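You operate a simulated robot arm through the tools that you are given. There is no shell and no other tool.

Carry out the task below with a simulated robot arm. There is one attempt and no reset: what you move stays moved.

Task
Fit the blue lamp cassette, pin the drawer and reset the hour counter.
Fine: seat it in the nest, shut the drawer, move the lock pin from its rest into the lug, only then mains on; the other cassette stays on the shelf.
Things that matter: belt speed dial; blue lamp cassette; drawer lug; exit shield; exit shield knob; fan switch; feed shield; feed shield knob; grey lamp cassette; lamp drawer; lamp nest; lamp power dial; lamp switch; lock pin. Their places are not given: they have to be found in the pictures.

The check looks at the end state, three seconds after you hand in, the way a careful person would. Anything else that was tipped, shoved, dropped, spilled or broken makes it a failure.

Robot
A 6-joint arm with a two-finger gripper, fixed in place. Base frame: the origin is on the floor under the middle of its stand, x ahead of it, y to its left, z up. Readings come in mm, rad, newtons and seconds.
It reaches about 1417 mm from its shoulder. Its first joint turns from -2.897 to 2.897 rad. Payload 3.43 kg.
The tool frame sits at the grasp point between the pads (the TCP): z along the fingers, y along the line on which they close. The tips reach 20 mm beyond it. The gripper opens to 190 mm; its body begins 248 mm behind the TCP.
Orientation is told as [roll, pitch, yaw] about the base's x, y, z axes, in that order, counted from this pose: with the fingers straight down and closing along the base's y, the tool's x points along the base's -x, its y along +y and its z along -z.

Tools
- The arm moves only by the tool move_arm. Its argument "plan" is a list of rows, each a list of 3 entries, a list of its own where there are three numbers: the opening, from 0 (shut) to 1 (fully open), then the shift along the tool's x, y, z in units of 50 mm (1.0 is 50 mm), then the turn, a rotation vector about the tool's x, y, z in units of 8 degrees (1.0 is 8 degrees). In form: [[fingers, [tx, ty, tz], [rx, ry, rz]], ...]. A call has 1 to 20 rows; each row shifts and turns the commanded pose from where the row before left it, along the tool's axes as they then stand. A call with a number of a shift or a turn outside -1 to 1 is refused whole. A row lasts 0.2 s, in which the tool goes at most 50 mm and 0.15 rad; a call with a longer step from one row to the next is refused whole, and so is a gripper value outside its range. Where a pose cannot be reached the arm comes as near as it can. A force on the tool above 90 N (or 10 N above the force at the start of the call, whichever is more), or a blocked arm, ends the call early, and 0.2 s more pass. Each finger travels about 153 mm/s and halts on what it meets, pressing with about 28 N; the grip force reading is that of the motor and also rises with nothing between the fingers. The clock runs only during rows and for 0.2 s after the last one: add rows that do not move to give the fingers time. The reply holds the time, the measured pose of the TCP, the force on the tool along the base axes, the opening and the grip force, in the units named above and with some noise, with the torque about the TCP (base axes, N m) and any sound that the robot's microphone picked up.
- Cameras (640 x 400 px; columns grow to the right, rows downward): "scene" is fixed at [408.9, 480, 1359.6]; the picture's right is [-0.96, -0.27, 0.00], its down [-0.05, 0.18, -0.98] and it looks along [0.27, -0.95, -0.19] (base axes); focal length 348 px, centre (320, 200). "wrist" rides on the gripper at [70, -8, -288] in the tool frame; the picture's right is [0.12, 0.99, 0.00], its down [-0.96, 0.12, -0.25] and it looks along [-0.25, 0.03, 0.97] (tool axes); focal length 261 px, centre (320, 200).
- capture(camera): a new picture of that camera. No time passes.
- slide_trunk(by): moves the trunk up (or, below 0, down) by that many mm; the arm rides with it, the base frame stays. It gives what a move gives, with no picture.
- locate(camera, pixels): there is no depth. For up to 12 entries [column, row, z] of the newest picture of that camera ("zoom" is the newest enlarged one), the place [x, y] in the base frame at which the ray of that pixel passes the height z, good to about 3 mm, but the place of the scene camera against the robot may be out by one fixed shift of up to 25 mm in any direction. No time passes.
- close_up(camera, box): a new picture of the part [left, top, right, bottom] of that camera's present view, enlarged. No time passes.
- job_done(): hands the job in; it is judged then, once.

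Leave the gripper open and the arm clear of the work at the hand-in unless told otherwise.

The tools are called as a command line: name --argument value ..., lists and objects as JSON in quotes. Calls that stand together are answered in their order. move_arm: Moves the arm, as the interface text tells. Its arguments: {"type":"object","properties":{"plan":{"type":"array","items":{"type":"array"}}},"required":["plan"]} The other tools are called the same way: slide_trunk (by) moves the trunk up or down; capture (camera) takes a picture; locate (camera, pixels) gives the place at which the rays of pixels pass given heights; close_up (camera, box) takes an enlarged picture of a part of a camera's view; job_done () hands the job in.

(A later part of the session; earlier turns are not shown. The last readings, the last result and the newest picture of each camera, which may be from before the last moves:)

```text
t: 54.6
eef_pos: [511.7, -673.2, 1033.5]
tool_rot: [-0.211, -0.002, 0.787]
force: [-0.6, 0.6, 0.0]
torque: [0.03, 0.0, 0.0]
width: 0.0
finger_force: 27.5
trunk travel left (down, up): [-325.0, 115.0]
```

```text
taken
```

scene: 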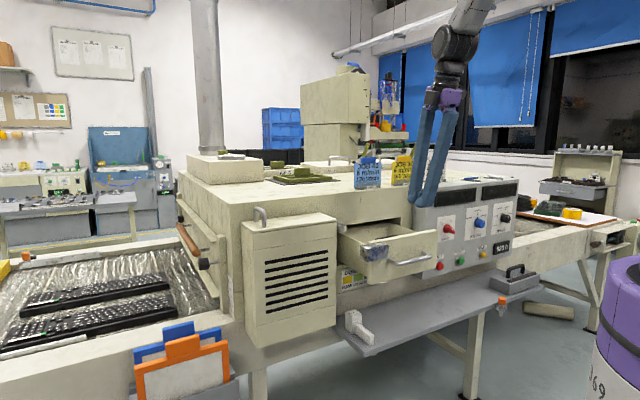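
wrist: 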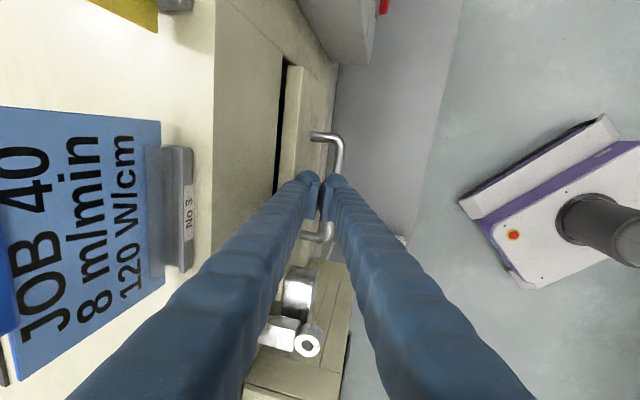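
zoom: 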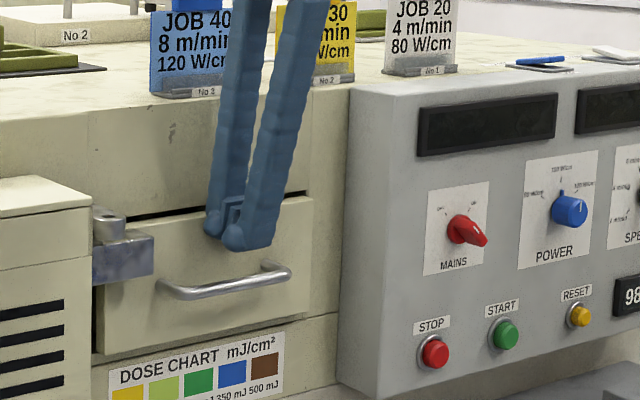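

A narrow gap remains. I'll push on in 3-5 mm rows until a force shows.

move_arm --plan '[[0, [0, -0.0978, 0.0208], [0, 0, 0]], [0, [0, -0.0587, 0.0125], [0, 0, 0]]]'

move_arm --plan '[[0, [0, -0.0587, 0.0125], [0, 0, 0]], [0, [0, -0.0587, 0.0125], [0, 0, 0]]]'

close_up --camera "scene" --box '[340, 160, 470, 280]'

capture --camera "wrist"

```text
t: 55.2
eef_pos: [513.0, -674.8, 1036.2]
tool_rot: [-0.206, -0.002, 0.783]
force: [-21.9, 21.1, 0.5]
torque: [0.03, 0.02, -0.01]
width: 0.0
finger_force: 27.6
trunk travel left (down, up): [-325.0, 115.0]
```

```text
t: 55.8
eef_pos: [514.6, -674.7, 1035.1]
tool_rot: [-0.2, -0.003, 0.786]
force: [-45.2, 38.6, 1.8]
torque: [0.04, 0.09, -0.19]
width: 0.0
finger_force: 28.2
trunk travel left (down, up): [-325.0, 115.0]
```

```text
3.33 times, centred on (405, 220) of scene
```

zoom: 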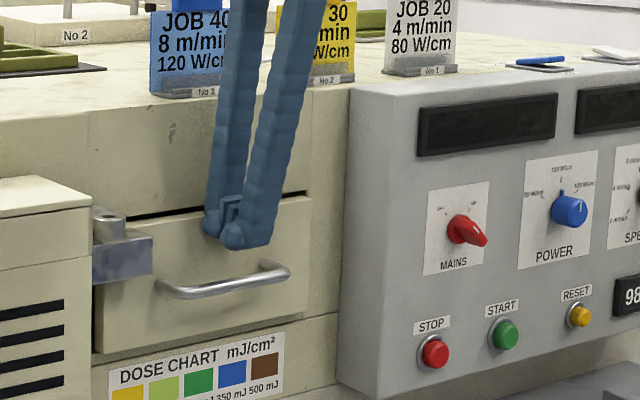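

```text
taken
```

wrist: 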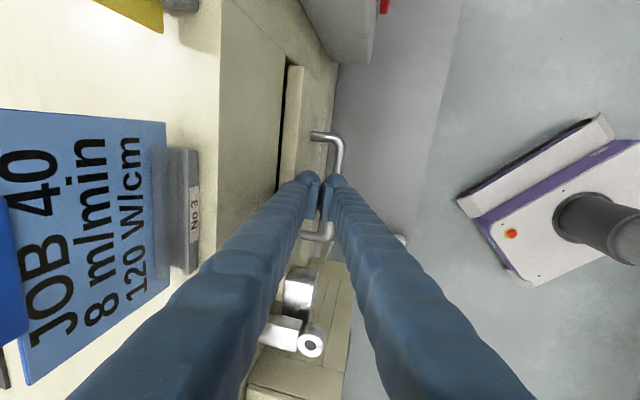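

The drawer is against its stop, at about 59 N with no further travel, and looks flush. I'll back off 40 mm, rise, untilt, open the fingers, and look down on the lug and block.

move_arm --plan '[[0, [0, 0.293, -0.0624], [0, 0, 0]], [0, [0, 0.489, -0.104], [0, 0, 0]], [0, [0, -0.166, -0.782], [0, 0, 0]], [0, [0, -0.187, -0.88], [0, 0, 0]], [0, [0, -0.187, -0.88], [0, 0, 0]], [0, [0, -0.187, -0.88], [0, 0, 0]], [0, [0, -0.187, -0.88], [0, 0, 0]], [0, [0, 0, 0], [-0.75, 0, 0]], [0, [0, 0, 0], [-0.75, 0, 0]], [0.4, [-0.8, 0, 0], [0, 0, 0]], [0.8, [-0.8, 0, 0], [0, 0, 0]], [1, [-0.7, 0.3, 0], [0, 0, 0]], [1, [0, 0, 0], [0, 0, 0]]]'

capture --camera "wrist"

close_up --camera "scene" --box '[330, 180, 440, 270]'

```text
t: 58.6
eef_pos: [566.4, -561.1, 1255.1]
tool_rot: [-0.001, 0.003, 0.786]
force: [-0.6, -0.1, -0.4]
torque: [-0.1, 0.03, -0.01]
width: 189.9
finger_force: 0.0
trunk travel left (down, up): [-325.0, 115.0]
```

```text
taken
```

wrist: 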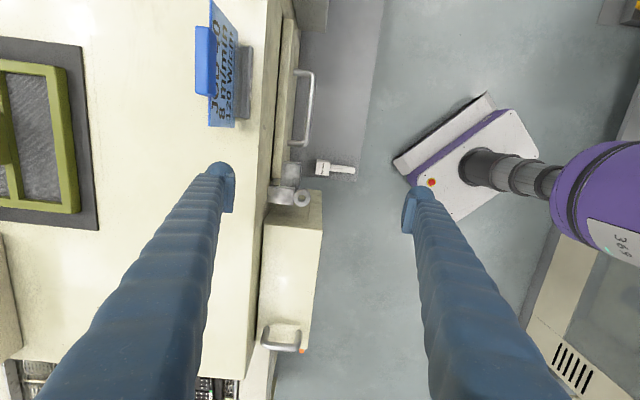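

```text
4.44 times, centred on (385, 225) of scene
```

zoom: 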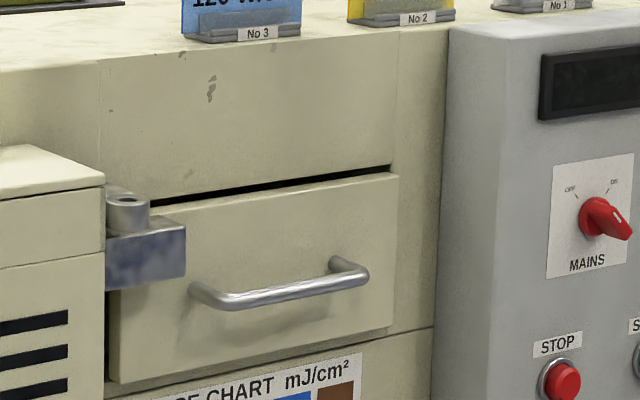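

close_up --camera "wrist" --box '[255, 155, 335, 215]'

close_up --camera "scene" --box '[340, 210, 390, 250]'

close_up --camera "scene" --box '[480, 280, 530, 320]'

```text
6.67 times, centred on (295, 185) of wrist
```

zoom: 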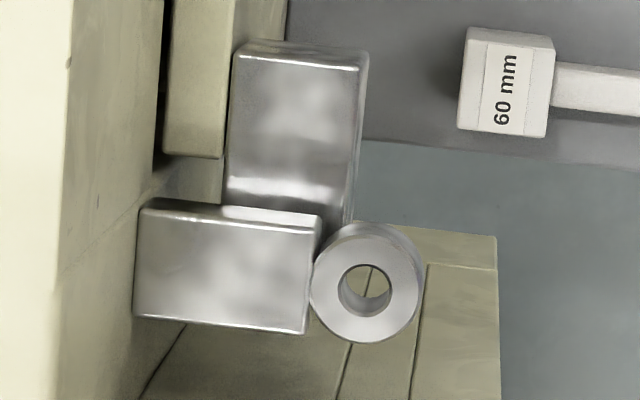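

```text
10.00 times, centred on (365, 230) of scene
```

zoom: 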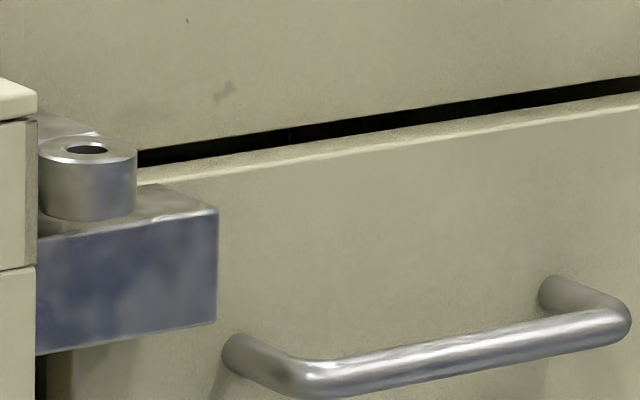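

```text
10.00 times, centred on (505, 300) of scene
```

zoom: 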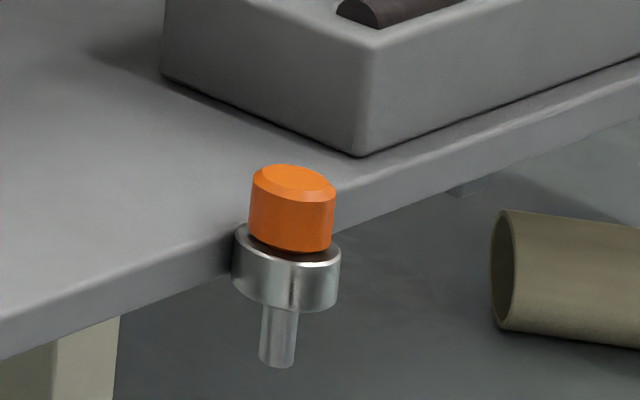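

The drawer is shut: from above, the block's outer face (w≈-833) lies just behind the ring hole (u≈60, w≈-825, top z≈1057). A pin through the ring will trap it. To plan the insertion I'll measure the ring's hole with repeated locate queries, so I can average the noise.

locate --camera "wrist" --pixels '[[301.75, 198.5, 1057], [301.75, 198.5, 1057], [301.75, 198.5, 1057], [301.75, 198.5, 1057], [301.75, 198.5, 1040], [301.75, 198.5, 1075]]'

close_up --camera "wrist" --box '[285, 180, 325, 215]'

```text
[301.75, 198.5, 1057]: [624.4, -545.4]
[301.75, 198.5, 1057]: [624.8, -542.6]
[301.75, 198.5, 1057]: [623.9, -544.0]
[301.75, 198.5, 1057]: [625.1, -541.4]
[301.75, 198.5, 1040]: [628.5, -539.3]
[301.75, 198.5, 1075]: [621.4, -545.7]
```

```text
11.43 times, centred on (305, 198) of wrist
```

zoom: 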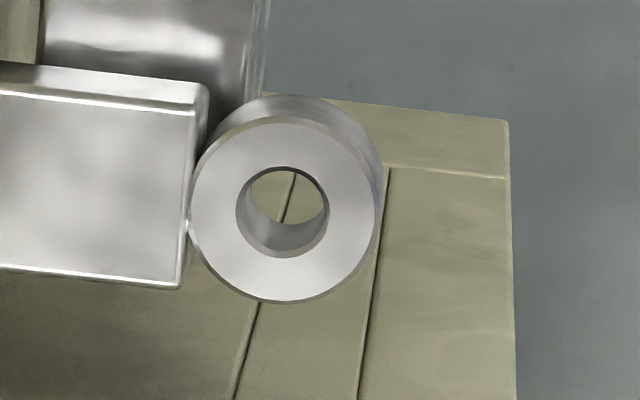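

Averaging gives the hole centre at about (u=57.7, w=-825.7), hole diameter about 15.4 mm and ring OD about 31.5 mm. I'll now travel to above the pin at the shelf edge (u≈-560, w≈-654) with the fingers narrowed to 66 mm.

move_arm --plan '[[0.7, [0.94, 0.238, 0], [0, 0, 0]], [0.4, [0.94, 0.238, 0], [0, 0, 0]], [0.35, [0.94, 0.238, 0], [0, 0, 0]], [0.35, [0.94, 0.238, 0], [0, 0, 0]], [0.35, [0.94, 0.238, 0], [0, 0, 0]], [0.35, [0.94, 0.238, 0], [0, 0, 0]], [0.35, [0.94, 0.238, 0], [0, 0, 0]], [0.35, [0.94, 0.238, 0], [0, 0, 0]], [0.35, [0.94, 0.238, 0], [0, 0, 0]], [0.35, [0.94, 0.238, 0], [0, 0, 0]], [0.35, [0.94, 0.238, 0], [0, 0, 0]], [0.35, [0.94, 0.238, 0], [0, 0, 0]], [0.35, [0, 0, 0.95], [0, 0, 0]], [0.35, [0, 0, 0.95], [0, 0, 0]], [0.35, [0, 0, 0.95], [0, 0, 0]], [0.35, [0, 0, 0.95], [0, 0, 0]], [0.35, [0, 0, 0.95], [0, 0, 0]], [0.35, [0, 0, 0.95], [0, 0, 0]], [0.35, [0, 0, 0], [0, 0, 0]]]'

capture --camera "wrist"

capture --camera "scene"

```text
t: 62.6
eef_pos: [66.2, -863.2, 970.7]
tool_rot: [-0.001, 0.0, 0.786]
force: [-0.3, 0.4, 0.2]
torque: [0.05, -0.02, 0.0]
width: 66.6
finger_force: 0.2
trunk travel left (down, up): [-325.0, 115.0]
```

```text
taken
```

wrist: 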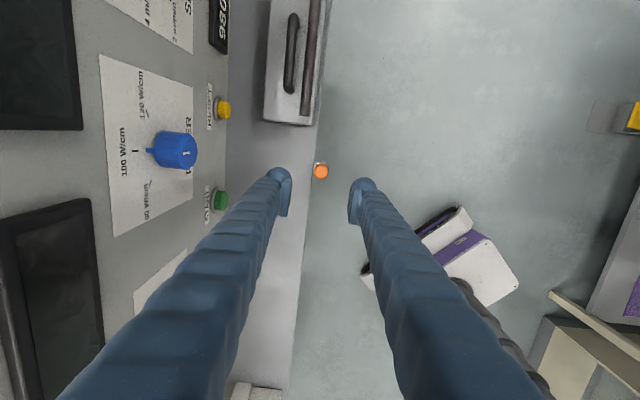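

```text
taken
```

scene: 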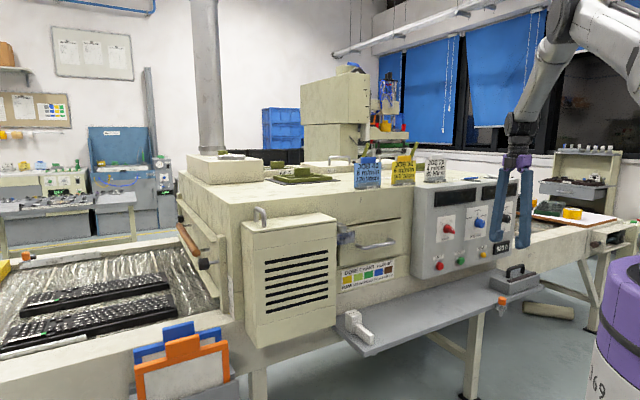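

The pin's head is at (320.5,171), nearly in line with the tool. I'll enlarge it and take averaged readings at the head height.

close_up --camera "wrist" --box '[300, 155, 340, 190]'

close_up --camera "scene" --box '[485, 285, 520, 317]'

```text
11.43 times, centred on (320, 172) of wrist
```

zoom: 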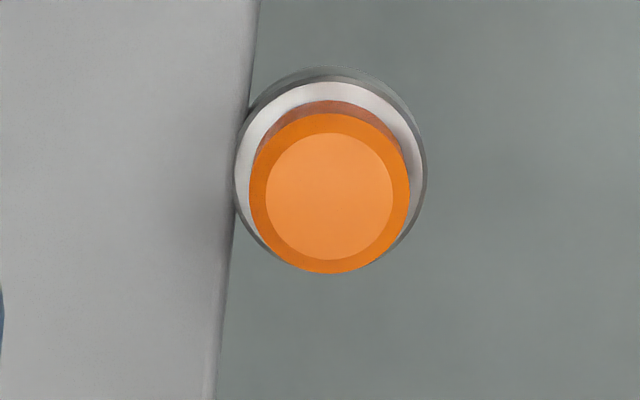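

```text
12.50 times, centred on (502, 301) of scene
```

zoom: 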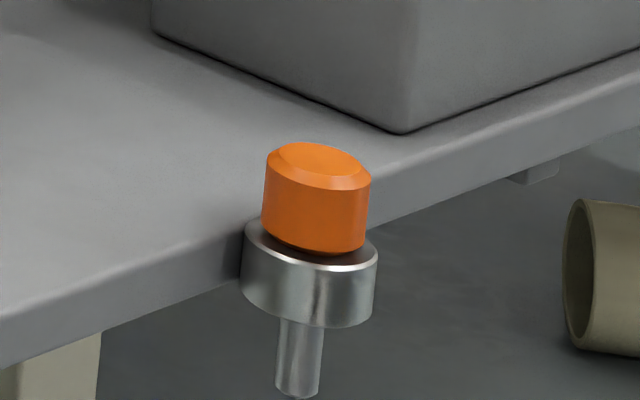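

The head OD is about 28 mm, shaft about 11.6 mm, and head top z≈743 with the ring top at about 720. I'll average several readings for the head centre.

locate --camera "wrist" --pixels '[[320.87, 171.5, 741], [320.87, 171.5, 741], [320.87, 171.5, 741], [320.87, 171.5, 741], [320.87, 171.5, 741], [320.87, 171.5, 741], [320.87, 171.5, 741], [320.87, 171.5, 741], [320.87, 171.5, 741], [320.87, 171.5, 741], [320.87, 171.5, 741], [320.87, 171.5, 741]]'

move_arm --plan '[[0.35, [0, 0, 0], [0, 0, 0]]]'

move_arm --plan '[[0.35, [0, 0, 0], [0, 0, 0]]]'

move_arm --plan '[[0.35, [0, 0, 0], [0, 0, 0]]]'

```text
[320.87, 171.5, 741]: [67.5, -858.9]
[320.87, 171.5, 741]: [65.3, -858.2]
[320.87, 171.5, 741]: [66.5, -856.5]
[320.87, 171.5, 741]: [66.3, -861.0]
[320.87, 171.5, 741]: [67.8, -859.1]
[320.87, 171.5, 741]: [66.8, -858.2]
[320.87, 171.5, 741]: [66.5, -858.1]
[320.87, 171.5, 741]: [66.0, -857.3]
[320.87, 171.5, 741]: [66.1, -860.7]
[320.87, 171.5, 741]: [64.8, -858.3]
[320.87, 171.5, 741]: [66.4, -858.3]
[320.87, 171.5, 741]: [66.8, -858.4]
```

```text
t: 63.0
eef_pos: [65.1, -861.5, 969.0]
tool_rot: [0.001, 0.001, 0.785]
force: [0.4, -0.2, -0.3]
torque: [0.05, -0.01, 0.01]
width: 66.3
finger_force: 0.2
trunk travel left (down, up): [-325.0, 115.0]
```

```text
t: 63.4
eef_pos: [65.9, -862.4, 971.0]
tool_rot: [-0.002, 0.0, 0.786]
force: [0.5, 0.8, 0.7]
torque: [-0.02, 0.0, 0.0]
width: 66.3
finger_force: 0.0
trunk travel left (down, up): [-325.0, 115.0]
```

```text
t: 63.8
eef_pos: [65.8, -861.2, 971.8]
tool_rot: [0.001, 0.0, 0.786]
force: [0.5, 0.4, -0.3]
torque: [-0.01, -0.02, -0.01]
width: 66.7
finger_force: 0.1
trunk travel left (down, up): [-325.0, 115.0]
```

The head centre averages (u=-560.2, w=-654.1), against the tool at (u=-563.1, w=-656.1). I'll correct by +2.9 and +2.0 mm and descend to z≈800 for a check.

move_arm --plan '[[0.3, [-0.058, 0.04, 0], [0, 0, 0]], [0.3, [0, 0, 0.7], [0, 0, 0]], [0.3, [0, 0, 0.7], [0, 0, 0]], [0.3, [0, 0, 0.7], [0, 0, 0]], [0.3, [0, 0, 0.7], [0, 0, 0]], [0.3, [0, 0, 0.6], [0, 0, 0]], [0.3, [0, 0, 0], [0, 0, 0]], [0.3, [0, 0, 0], [0, 0, 0]]]'

capture --camera "wrist"

close_up --camera "wrist" --box '[280, 140, 360, 220]'

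close_up --camera "scene" --box '[470, 250, 540, 320]'

```text
t: 65.6
eef_pos: [64.5, -855.3, 798.9]
tool_rot: [-0.001, 0.001, 0.785]
force: [0.2, -0.8, 0.6]
torque: [-0.04, 0.0, 0.0]
width: 57.0
finger_force: 0.1
trunk travel left (down, up): [-325.0, 115.0]
```

```text
taken
```

wrist: 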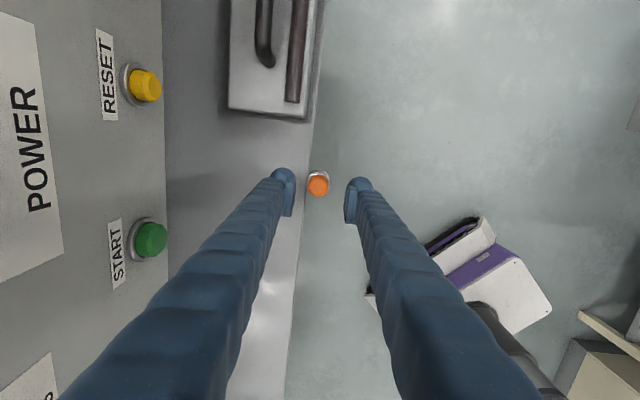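

```text
5.00 times, centred on (320, 180) of wrist
```

zoom: 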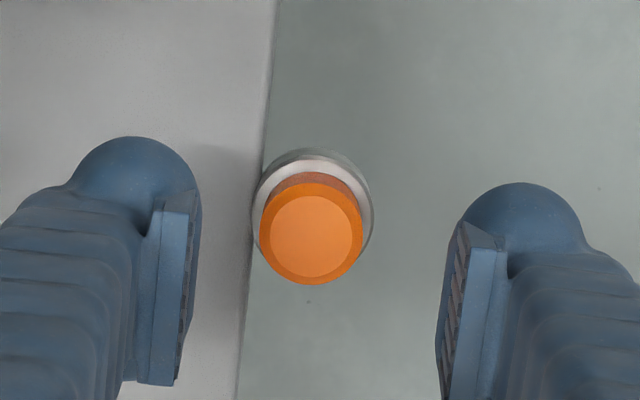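

```text
5.71 times, centred on (505, 285) of scene
```

zoom: 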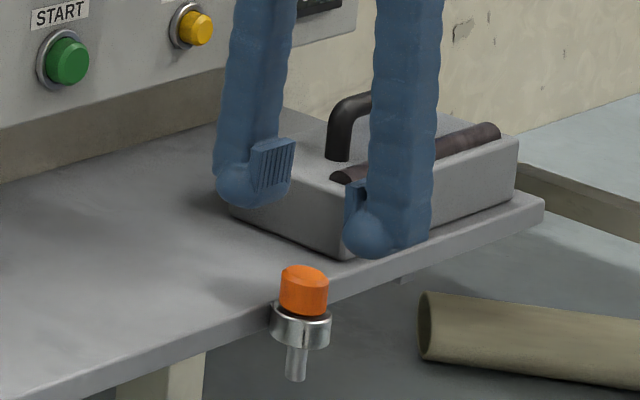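

Measured again from here: the head seems about 2 mm toward -w of the tool. I'll average both readings before the final descent.

locate --camera "wrist" --pixels '[[318.2, 186.4, 741], [318.2, 186.4, 741], [318.2, 186.4, 741], [318.2, 186.4, 741], [318.2, 186.4, 741], [318.2, 186.4, 741], [318.2, 186.4, 741], [318.2, 186.4, 741], [318.2, 186.4, 741], [318.2, 186.4, 741], [318.2, 186.4, 741], [318.2, 186.4, 741]]'

move_arm --plan '[[0.3, [0, 0, 0], [0, 0, 0]]]'

move_arm --plan '[[0.3, [0, 0, 0], [0, 0, 0]]]'

move_arm --plan '[[0.3, [0, 0, 0], [0, 0, 0]]]'

move_arm --plan '[[0.3, [0, 0, 0], [0, 0, 0]]]'

```text
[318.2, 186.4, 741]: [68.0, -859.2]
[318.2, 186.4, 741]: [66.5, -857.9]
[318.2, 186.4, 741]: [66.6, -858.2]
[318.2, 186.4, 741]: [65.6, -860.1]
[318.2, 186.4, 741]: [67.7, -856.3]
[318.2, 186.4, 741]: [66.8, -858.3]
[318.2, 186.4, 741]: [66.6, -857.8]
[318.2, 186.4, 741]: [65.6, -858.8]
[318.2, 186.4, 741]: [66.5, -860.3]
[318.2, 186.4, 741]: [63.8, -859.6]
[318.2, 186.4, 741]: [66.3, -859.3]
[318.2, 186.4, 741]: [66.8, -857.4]
```

```text
t: 66.0
eef_pos: [65.7, -855.9, 798.8]
tool_rot: [0.0, 0.002, 0.786]
force: [-0.5, -0.9, -0.4]
torque: [0.01, 0.0, -0.01]
width: 57.1
finger_force: 0.0
trunk travel left (down, up): [-325.0, 115.0]
```

```text
t: 66.4
eef_pos: [65.1, -857.7, 798.6]
tool_rot: [-0.001, 0.0, 0.785]
force: [-0.4, -0.8, -1.1]
torque: [-0.02, -0.01, -0.01]
width: 57.0
finger_force: 0.0
trunk travel left (down, up): [-325.0, 115.0]
```

```text
t: 66.8
eef_pos: [65.8, -854.9, 798.4]
tool_rot: [-0.001, 0.0, 0.785]
force: [0.5, -0.1, 0.2]
torque: [0.04, -0.02, -0.04]
width: 56.9
finger_force: 0.0
trunk travel left (down, up): [-325.0, 115.0]
```

```text
t: 67.2
eef_pos: [64.7, -855.9, 799.7]
tool_rot: [0.0, 0.0, 0.786]
force: [-1.1, 0.0, -0.4]
torque: [0.0, 0.0, -0.01]
width: 57.2
finger_force: 0.1
trunk travel left (down, up): [-325.0, 115.0]
```

The head is at (u=-560.2, w=-654.1) and the tool averages (u=-559.2, w=-651.3). I'll correct by -1.0 and -2.8 mm and go down to z≈750, around the head.

move_arm --plan '[[0.3, [0.02, -0.056, 0], [0, 0, 0]], [0.3, [0, 0, 0.35], [0, 0, 0]], [0.3, [0, 0, 0.35], [0, 0, 0]], [0.3, [0, 0, 0.27], [0, 0, 0]], [0.3, [0, 0, 0], [0, 0, 0]], [0.3, [0, 0, 0], [0, 0, 0]]]'

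close_up --camera "wrist" --box '[280, 140, 360, 220]'

close_up --camera "scene" --box '[470, 250, 540, 320]'

move_arm --plan '[[0.3, [0, 0, 0], [0, 0, 0]]]'

move_arm --plan '[[0.3, [0, 0, 0], [0, 0, 0]]]'

```text
t: 68.6
eef_pos: [65.1, -860.1, 750.9]
tool_rot: [0.0, -0.001, 0.786]
force: [0.6, 0.9, 0.2]
torque: [0.01, -0.02, 0.01]
width: 57.1
finger_force: 0.0
trunk travel left (down, up): [-325.0, 115.0]
```

```text
5.00 times, centred on (320, 180) of wrist
```

zoom: 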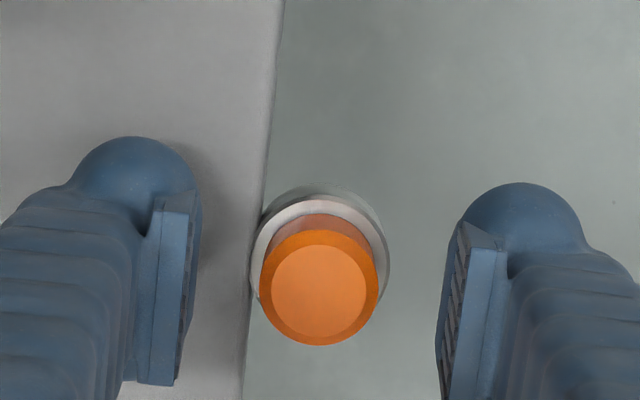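

```text
5.71 times, centred on (505, 285) of scene
```

zoom: 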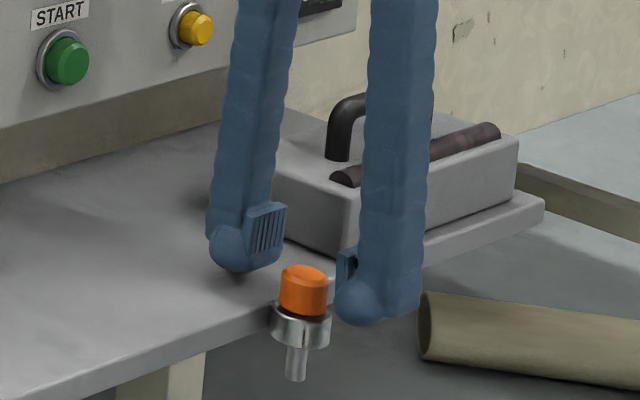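

```text
t: 69.0
eef_pos: [64.0, -860.2, 751.0]
tool_rot: [0.0, 0.0, 0.787]
force: [-1.1, -0.5, -0.8]
torque: [-0.02, -0.01, -0.01]
width: 56.9
finger_force: 0.1
trunk travel left (down, up): [-325.0, 115.0]
```

```text
t: 69.4
eef_pos: [65.5, -859.5, 750.6]
tool_rot: [0.001, 0.002, 0.785]
force: [0.0, -0.3, 0.0]
torque: [0.0, 0.01, -0.01]
width: 57.4
finger_force: 0.1
trunk travel left (down, up): [-325.0, 115.0]
```

The tool averages (u=-562.2, w=-653.9), so the head is 2 mm toward +u. I'll nudge +2 mm in u and re-read.

move_arm --plan '[[0.3, [-0.042, 0, 0], [0, 0, 0]], [0.3, [0, 0, 0], [0, 0, 0]]]'

move_arm --plan '[[0.3, [0, 0, 0], [0, 0, 0]]]'

move_arm --plan '[[0.3, [0, 0, 0], [0, 0, 0]]]'

close_up --camera "wrist" --box '[280, 140, 360, 220]'

```text
t: 70.0
eef_pos: [67.8, -856.9, 750.8]
tool_rot: [0.0, 0.001, 0.786]
force: [0.4, 0.1, -0.3]
torque: [-0.01, 0.02, 0.02]
width: 57.0
finger_force: 0.1
trunk travel left (down, up): [-325.0, 115.0]
```

```text
t: 70.4
eef_pos: [67.0, -857.3, 752.2]
tool_rot: [0.0, 0.0, 0.787]
force: [-0.5, 0.6, 0.3]
torque: [0.02, 0.02, 0.04]
width: 57.0
finger_force: 0.0
trunk travel left (down, up): [-325.0, 115.0]
```

```text
t: 70.8
eef_pos: [68.0, -859.0, 750.5]
tool_rot: [-0.002, 0.0, 0.784]
force: [-0.7, -0.3, 0.0]
torque: [0.0, 0.0, 0.01]
width: 56.6
finger_force: 0.0
trunk travel left (down, up): [-325.0, 115.0]
```

```text
5.00 times, centred on (320, 180) of wrist
```

zoom: 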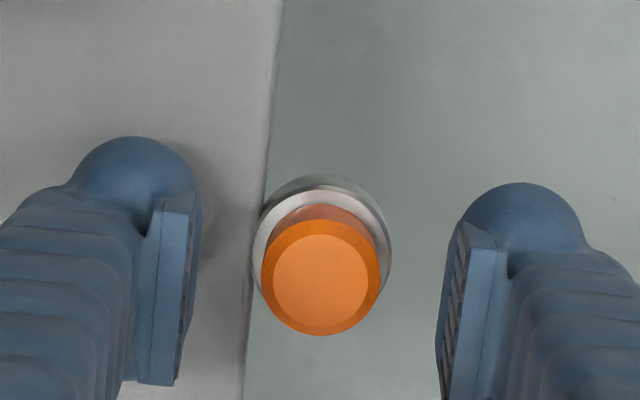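

The image shows the head moved about 2.3 mm, and it is now centred between the pads. I'll close on the head.

move_arm --plan '[[0.2, [0, 0, 0], [0, 0, 0]], [0.1, [0, 0, 0], [0, 0, 0]], [0, [0, 0, 0], [0, 0, 0]], [0, [0, 0, 0], [0, 0, 0]]]'

close_up --camera "wrist" --box '[280, 140, 360, 220]'

close_up --camera "scene" --box '[470, 250, 540, 320]'

```text
t: 71.8
eef_pos: [66.7, -857.9, 750.3]
tool_rot: [-0.001, 0.001, 0.785]
force: [-0.4, -0.2, -0.1]
torque: [-0.02, 0.02, -0.02]
width: 26.1
finger_force: 28.3
trunk travel left (down, up): [-325.0, 115.0]
```

```text
5.00 times, centred on (320, 180) of wrist
```

zoom: 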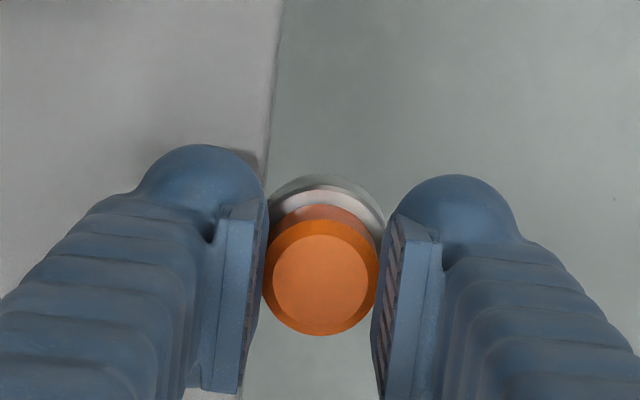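

```text
5.71 times, centred on (505, 285) of scene
```

zoom: 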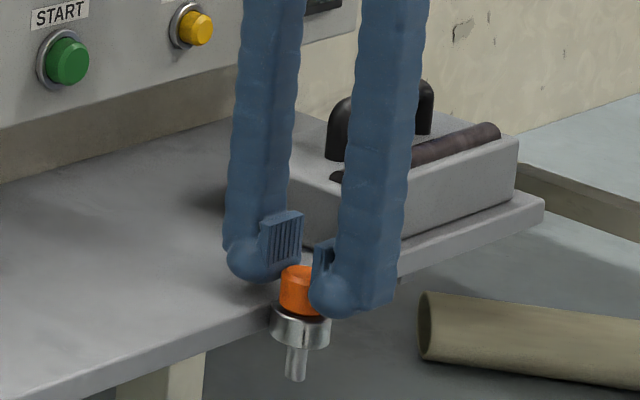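

The head is held (26.1 mm, 28 N). I'll lift it straight up in small rows.

move_arm --plan '[[0, [0, 0, -0.1], [0, 0, 0]], [0, [0, 0, -0.15], [0, 0, 0]], [0, [0, 0, -0.2], [0, 0, 0]], [0, [0, 0, -0.2], [0, 0, 0]], [0, [0, 0, -0.2], [0, 0, 0]], [0, [0, 0, -0.2], [0, 0, 0]], [0, [0, 0, -0.25], [0, 0, 0]], [0, [0, 0, -0.3], [0, 0, 0]], [0, [0, 0, 0], [0, 0, 0]]]'

close_up --camera "wrist" --box '[280, 140, 360, 220]'

close_up --camera "scene" --box '[470, 250, 540, 320]'

```text
t: 73.8
eef_pos: [66.3, -859.2, 832.2]
tool_rot: [0.0, 0.001, 0.784]
force: [-1.0, -0.5, -0.2]
torque: [-0.02, 0.02, 0.0]
width: 26.3
finger_force: 28.4
trunk travel left (down, up): [-325.0, 115.0]
```

```text
5.00 times, centred on (320, 180) of wrist
```

zoom: 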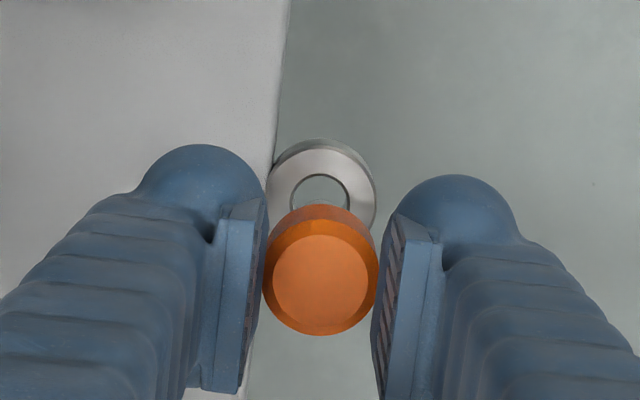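

```text
5.71 times, centred on (505, 285) of scene
```

zoom: 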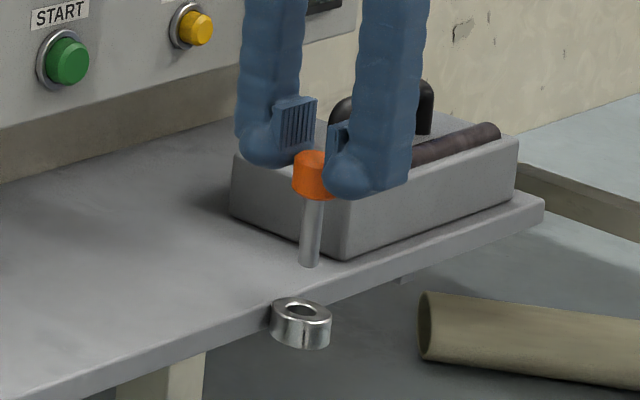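

The pin is out, hanging straight, and the empty rest ring below shows at zoom (320.5,201). That gives me a plumb-line calibration: a point 112 mm below the TCP on the pin axis appears at wrist pixel (320.1,180.2). Now I'll raise to z≈1250.

move_arm --plan '[[0, [0, 0, -0.5], [0, 0, 0]], [0, [0, 0, -0.8], [0, 0, 0]], [0, [0, 0, -0.9], [0, 0, 0]], [0, [0, 0, -0.9], [0, 0, 0]], [0, [0, 0, -0.9], [0, 0, 0]], [0, [0, 0, -0.9], [0, 0, 0]], [0, [0, 0, -0.9], [0, 0, 0]], [0, [0, 0, -0.9], [0, 0, 0]], [0, [0, 0, -0.9], [0, 0, 0]], [0, [0, 0, -0.76], [0, 0, 0]], [0, [0, 0, 0], [0, 0, 0]]]'

move_arm --plan '[[0, [-0.5, -0.14, 0], [0, 0, 0]], [0, [-0.85, -0.236, 0], [0, 0, 0]], [0, [-0.9, -0.25, 0], [0, 0, 0]], [0, [-0.9, -0.25, 0], [0, 0, 0]], [0, [-0.9, -0.25, 0], [0, 0, 0]], [0, [-0.9, -0.25, 0], [0, 0, 0]], [0, [-0.9, -0.25, 0], [0, 0, 0]], [0, [-0.9, -0.25, 0], [0, 0, 0]], [0, [-0.9, -0.25, 0], [0, 0, 0]], [0, [-0.9, -0.25, 0], [0, 0, 0]], [0, [-0.9, -0.25, 0], [0, 0, 0]], [0, [-0.9, -0.25, 0], [0, 0, 0]], [0, [-0.9, -0.25, 0], [0, 0, 0]], [0, [-0.8, -0.22, 0], [0, 0, 0]], [0, [-0.308, -0.086, 0], [0, 0, 0]], [0, [0, 0, 0], [0, 0, 0]]]'

capture --camera "wrist"

capture --camera "scene"

```text
t: 76.2
eef_pos: [68.4, -857.2, 1248.3]
tool_rot: [0.001, -0.001, 0.786]
force: [0.0, 0.4, -0.2]
torque: [-0.01, 0.01, 0.0]
width: 26.1
finger_force: 27.8
trunk travel left (down, up): [-325.0, 115.0]
```

```text
t: 79.6
eef_pos: [627.9, -540.9, 1248.7]
tool_rot: [0.0, 0.001, 0.786]
force: [0.1, 0.2, -0.5]
torque: [0.02, 0.04, 0.0]
width: 26.2
finger_force: 27.9
trunk travel left (down, up): [-325.0, 115.0]
```

```text
taken
```

wrist: 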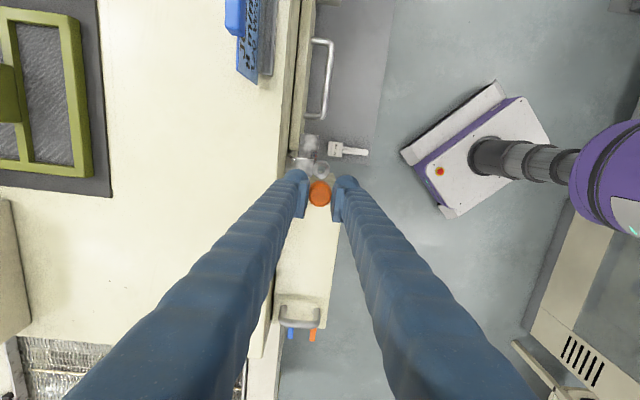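

```text
taken
```

scene: 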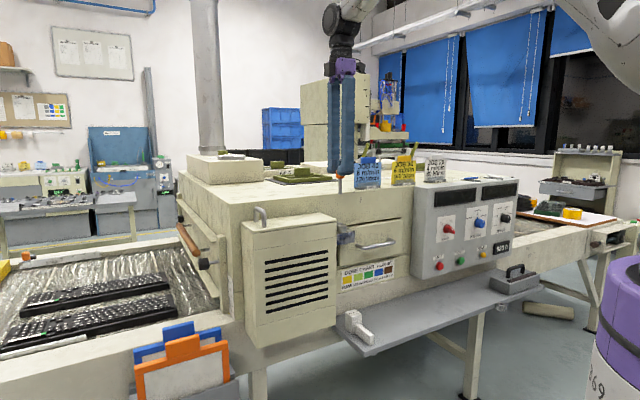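

The ring is just ahead of the head at about (322,168). I'll enlarge to measure its offset from the plumb line.

close_up --camera "wrist" --box '[290, 145, 350, 215]'

close_up --camera "wrist" --box '[302, 150, 342, 185]'

```text
5.71 times, centred on (320, 180) of wrist
```

zoom: 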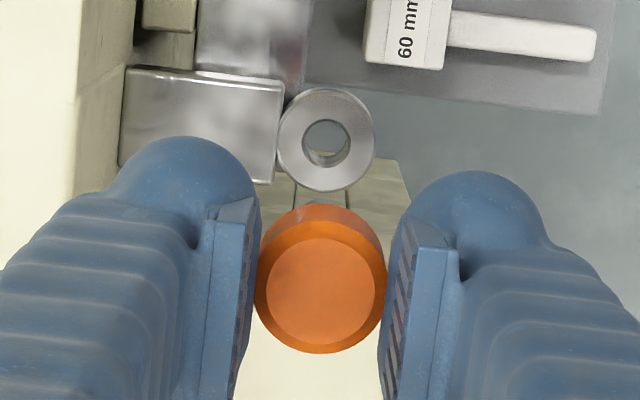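

```text
11.43 times, centred on (322, 168) of wrist
```

zoom: 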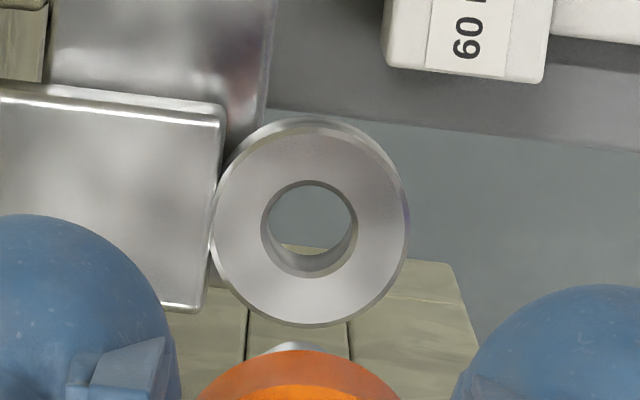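

The ring centre reads pixel (321.1,170.5), while the plumb line at that depth should be (320.1,172.3). So I need about -3.4 mm in u and +1.4 mm in w. I'll correct and descend to z≈1169, where my calibration holds directly.

move_arm --plan '[[0, [0.068, 0.028, 0], [0, 0, 0]], [0, [0, 0, 0.4], [0, 0, 0]], [0, [0, 0, 0.5], [0, 0, 0]], [0, [0, 0, 0.4], [0, 0, 0]], [0, [0, 0, 0.294], [0, 0, 0]], [0, [0, 0, 0], [0, 0, 0]], [0, [0, 0, 0], [0, 0, 0]]]'

close_up --camera "wrist" --box '[290, 145, 350, 215]'

close_up --camera "wrist" --box '[300, 155, 340, 190]'

close_up --camera "scene" --box '[315, 180, 375, 245]'

```text
t: 81.2
eef_pos: [623.1, -544.2, 1167.8]
tool_rot: [0.001, -0.001, 0.786]
force: [0.0, -0.1, -1.7]
torque: [-0.05, 0.02, 0.01]
width: 26.2
finger_force: 28.2
trunk travel left (down, up): [-325.0, 115.0]
```

```text
5.71 times, centred on (320, 180) of wrist
```

zoom: 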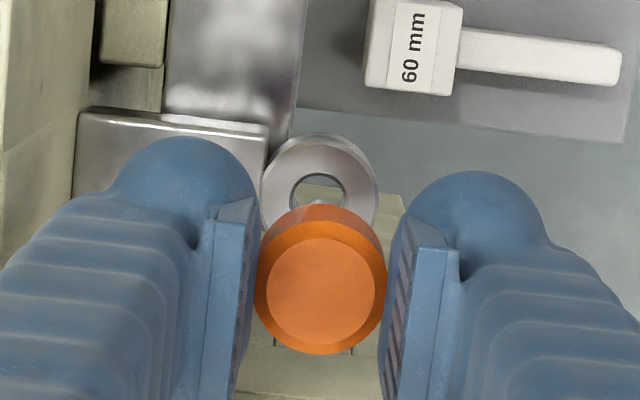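

```text
11.43 times, centred on (320, 172) of wrist
```

zoom: 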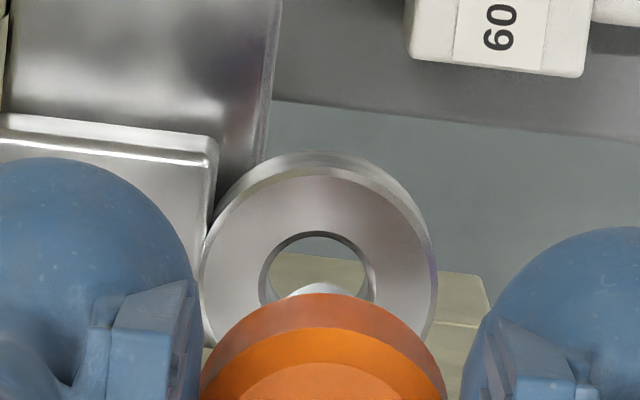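

```text
6.15 times, centred on (345, 212) of scene
```

zoom: 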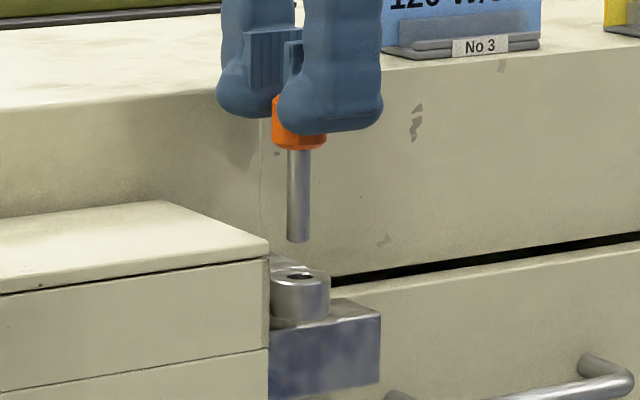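

Alignment is within about 1 mm both in this view and in the scene view (shaft at 299 against hole at 301). I'll look closer at the visible pin tip against the hole.

close_up --camera "wrist" --box '[308, 165, 332, 190]'

close_up --camera "scene" --box '[330, 195, 355, 235]'

```text
16.00 times, centred on (320, 178) of wrist
```

zoom: 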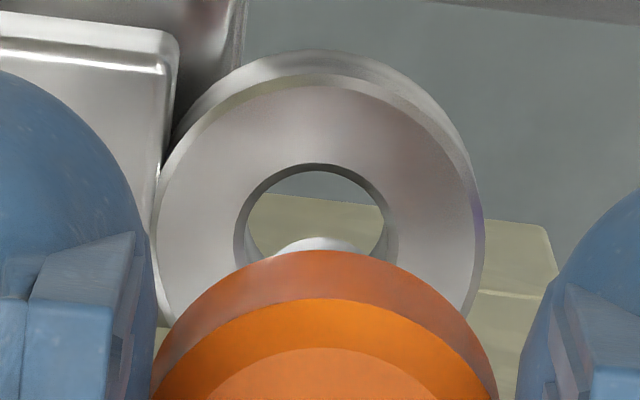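

```text
10.00 times, centred on (342, 215) of scene
```

zoom: 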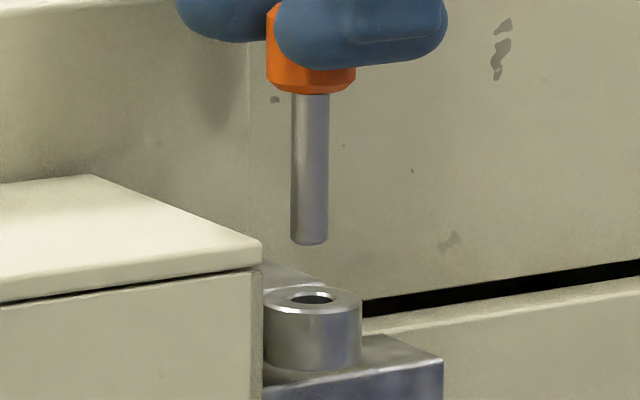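

Shaft and hole agree within about 0.5-1 mm in both views. I'll descend 28 mm, so the tip is about 5 mm above the ring, and check again.

move_arm --plan '[[0, [0, 0, 0.2], [0, 0, 0]], [0, [0, 0, 0.2], [0, 0, 0]], [0, [0, 0, 0.16], [0, 0, 0]], [0, [0, 0, 0], [0, 0, 0]], [0, [0, 0, 0], [0, 0, 0]]]'

close_up --camera "wrist" --box '[308, 165, 332, 190]'

close_up --camera "scene" --box '[330, 195, 355, 235]'

```text
t: 82.4
eef_pos: [622.7, -543.5, 1142.5]
tool_rot: [-0.001, 0.0, 0.786]
force: [-1.5, -2.1, 20.0]
torque: [-0.09, 0.03, 0.01]
width: 26.3
finger_force: 27.9
trunk travel left (down, up): [-325.0, 115.0]
```

```text
16.00 times, centred on (320, 178) of wrist
```

zoom: 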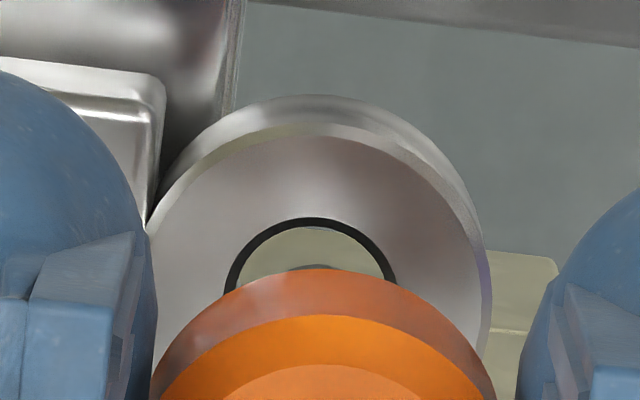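

```text
10.00 times, centred on (342, 215) of scene
```

zoom: 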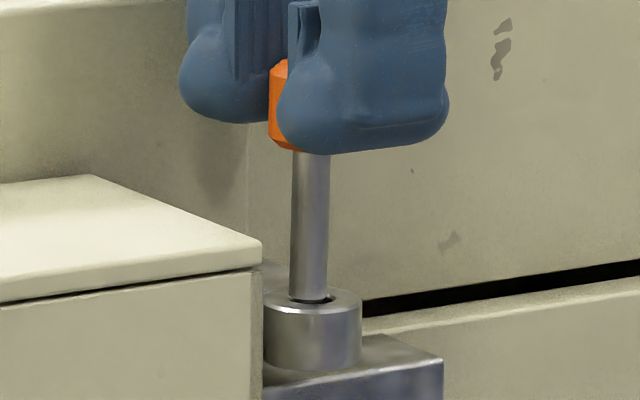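

The tip met the ring's rim (20 N) slightly off. I'll lift 10 mm and re-measure from both cameras.

move_arm --plan '[[0, [0, 0, -0.1], [0, 0, 0]], [0, [0, 0, -0.1], [0, 0, 0]], [0, [0, 0, 0], [0, 0, 0]], [0, [0, 0, 0], [0, 0, 0]]]'

close_up --camera "wrist" --box '[308, 165, 332, 190]'

close_up --camera "scene" --box '[332, 205, 352, 232]'

close_up --camera "wrist" --box '[300, 170, 340, 215]'

```text
t: 83.4
eef_pos: [622.6, -542.9, 1151.2]
tool_rot: [-0.001, 0.0, 0.787]
force: [0.8, 0.1, -0.8]
torque: [0.02, 0.02, 0.01]
width: 26.3
finger_force: 27.7
trunk travel left (down, up): [-325.0, 115.0]
```

```text
16.00 times, centred on (320, 178) of wrist
```

zoom: 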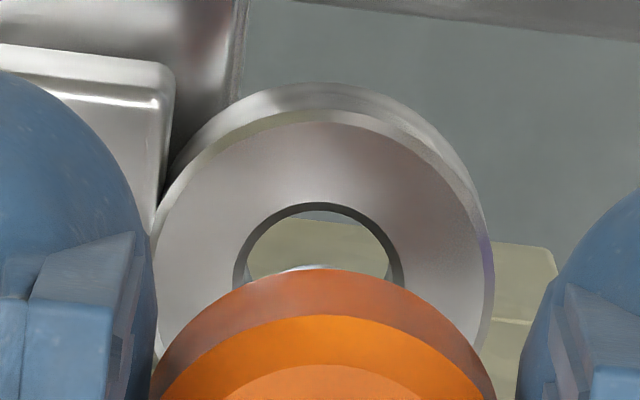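

```text
14.81 times, centred on (342, 218) of scene
```

zoom: 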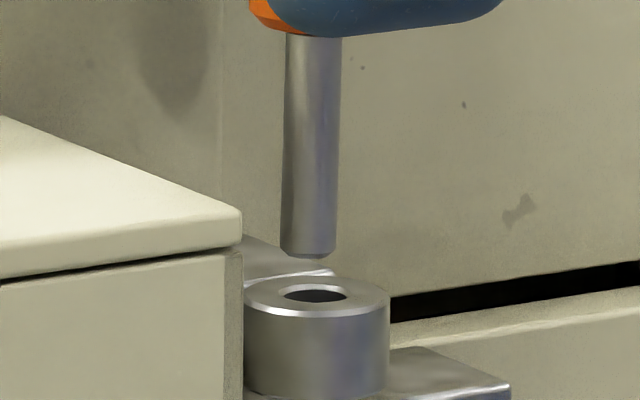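

```text
8.89 times, centred on (320, 192) of wrist
```

zoom: 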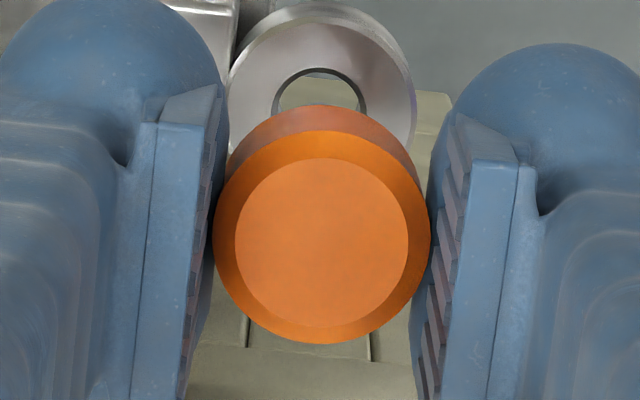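

Both cameras agree: the tip is about 2.4 mm too far toward +u, with about 0.2 mm in w. I'll shift by that and look again.

move_arm --plan '[[0, [0.048, -0.004, 0], [0, 0, 0]], [0, [0, 0, 0], [0, 0, 0]], [0, [0, 0, 0], [0, 0, 0]]]'

close_up --camera "wrist" --box '[308, 165, 332, 190]'

close_up --camera "scene" --box '[332, 205, 352, 232]'

```text
t: 84.2
eef_pos: [622.1, -546.1, 1150.8]
tool_rot: [0.0, -0.001, 0.785]
force: [0.1, -0.1, -1.0]
torque: [-0.03, -0.02, 0.01]
width: 26.2
finger_force: 28.1
trunk travel left (down, up): [-325.0, 115.0]
```

```text
16.00 times, centred on (320, 178) of wrist
```

zoom: 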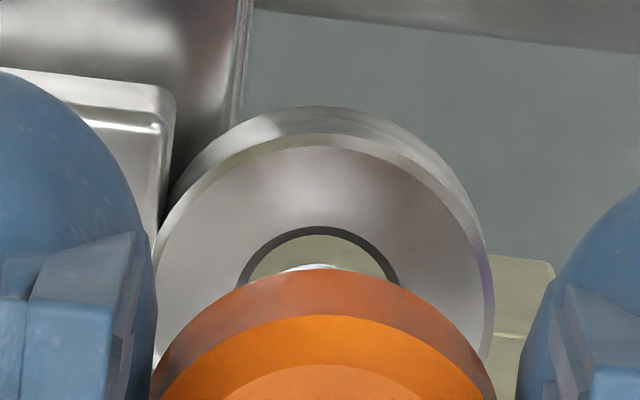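

```text
14.81 times, centred on (342, 218) of scene
```

zoom: 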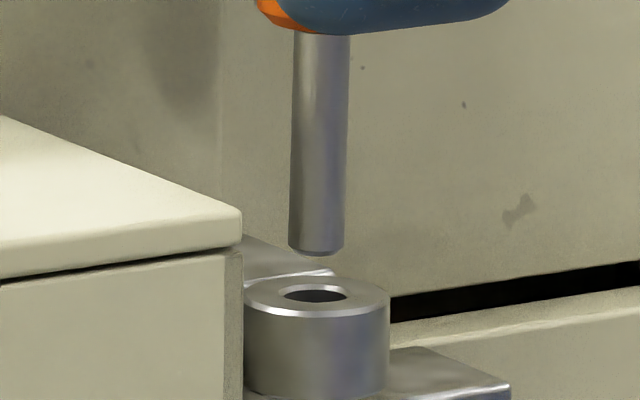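

Now the shaft (316.5) sits over the hole (316) in the scene view, and the wrist view agrees. I'll lower in 3-4 mm rows.

move_arm --plan '[[0, [0, 0, 0.08], [0, 0, 0]], [0, [0, 0, 0.08], [0, 0, 0]], [0, [0, 0, 0.08], [0, 0, 0]], [0, [0, 0, 0], [0, 0, 0]]]'

close_up --camera "scene" --box '[332, 205, 352, 232]'

close_up --camera "wrist" --box '[308, 165, 332, 190]'

```text
t: 85.2
eef_pos: [620.4, -545.5, 1139.7]
tool_rot: [-0.001, 0.0, 0.785]
force: [1.2, 1.2, -0.4]
torque: [0.04, -0.07, 0.01]
width: 26.4
finger_force: 28.2
trunk travel left (down, up): [-325.0, 115.0]
```

```text
14.81 times, centred on (342, 218) of scene
```

zoom: 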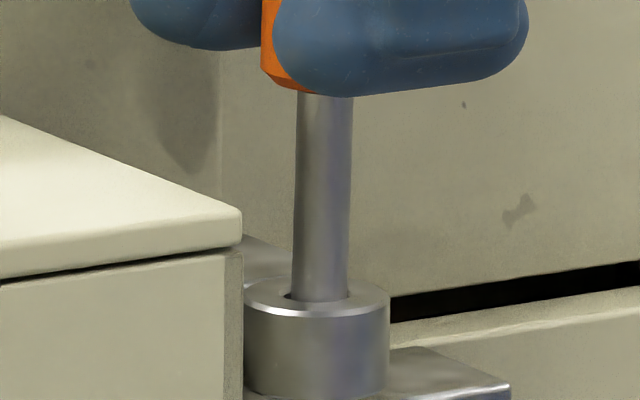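

```text
16.00 times, centred on (320, 178) of wrist
```

zoom: 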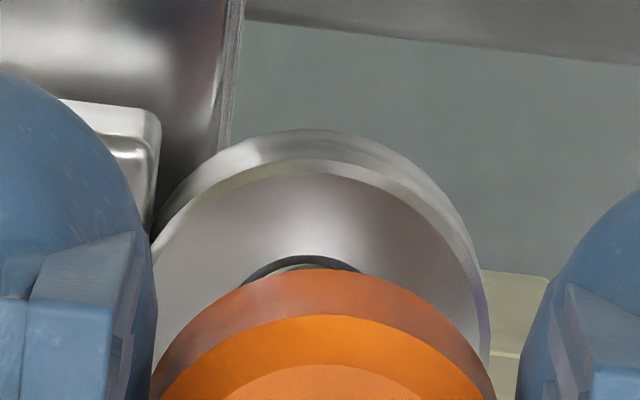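

The tip has entered the hole, with side force under 2 N pushing slightly to +u. I'll ease +0.7 mm in u and keep lowering, checking the force.

move_arm --plan '[[0, [-0.014, 0, 0], [0, 0, 0]], [0, [0, 0, 0.08], [0, 0, 0]], [0, [0, 0, 0.08], [0, 0, 0]], [0, [0, 0, 0.08], [0, 0, 0]], [0, [0, 0, 0], [0, 0, 0]]]'

close_up --camera "scene" --box '[332, 205, 352, 232]'

```text
t: 86.4
eef_pos: [620.5, -543.6, 1126.4]
tool_rot: [0.0, 0.0, 0.786]
force: [0.0, 0.1, -0.7]
torque: [0.0, -0.03, 0.03]
width: 26.0
finger_force: 28.5
trunk travel left (down, up): [-325.0, 115.0]
```

```text
14.81 times, centred on (342, 218) of scene
```

zoom: 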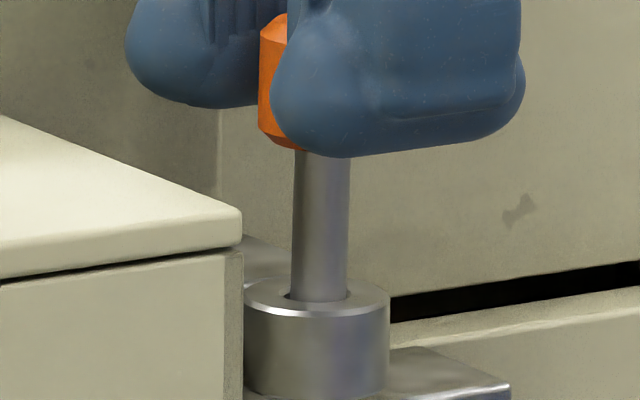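

Free of force at z=1126 and going in straight. I'll lower another 20 mm.

move_arm --plan '[[0, [0, 0, 0.1], [0, 0, 0]], [0, [0, 0, 0.1], [0, 0, 0]], [0, [0, 0, 0.1], [0, 0, 0]], [0, [0, 0, 0.1], [0, 0, 0]], [0, [0, 0, 0], [0, 0, 0]]]'

close_up --camera "scene" --box '[332, 205, 352, 232]'

```text
t: 87.6
eef_pos: [621.8, -544.1, 1106.7]
tool_rot: [0.0, 0.0, 0.788]
force: [2.4, -1.7, -1.1]
torque: [-0.07, -0.04, -0.02]
width: 26.0
finger_force: 28.0
trunk travel left (down, up): [-325.0, 115.0]
```

```text
14.81 times, centred on (342, 218) of scene
```

zoom: 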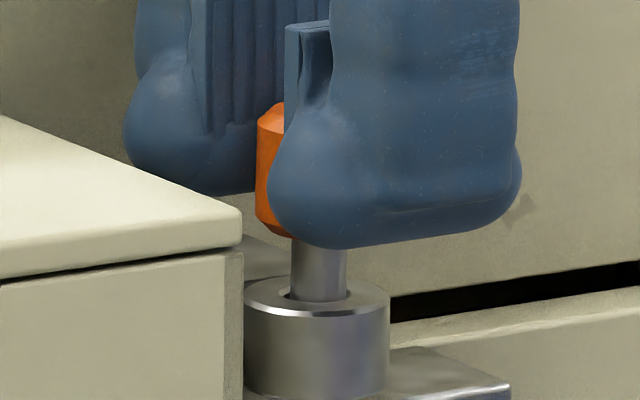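

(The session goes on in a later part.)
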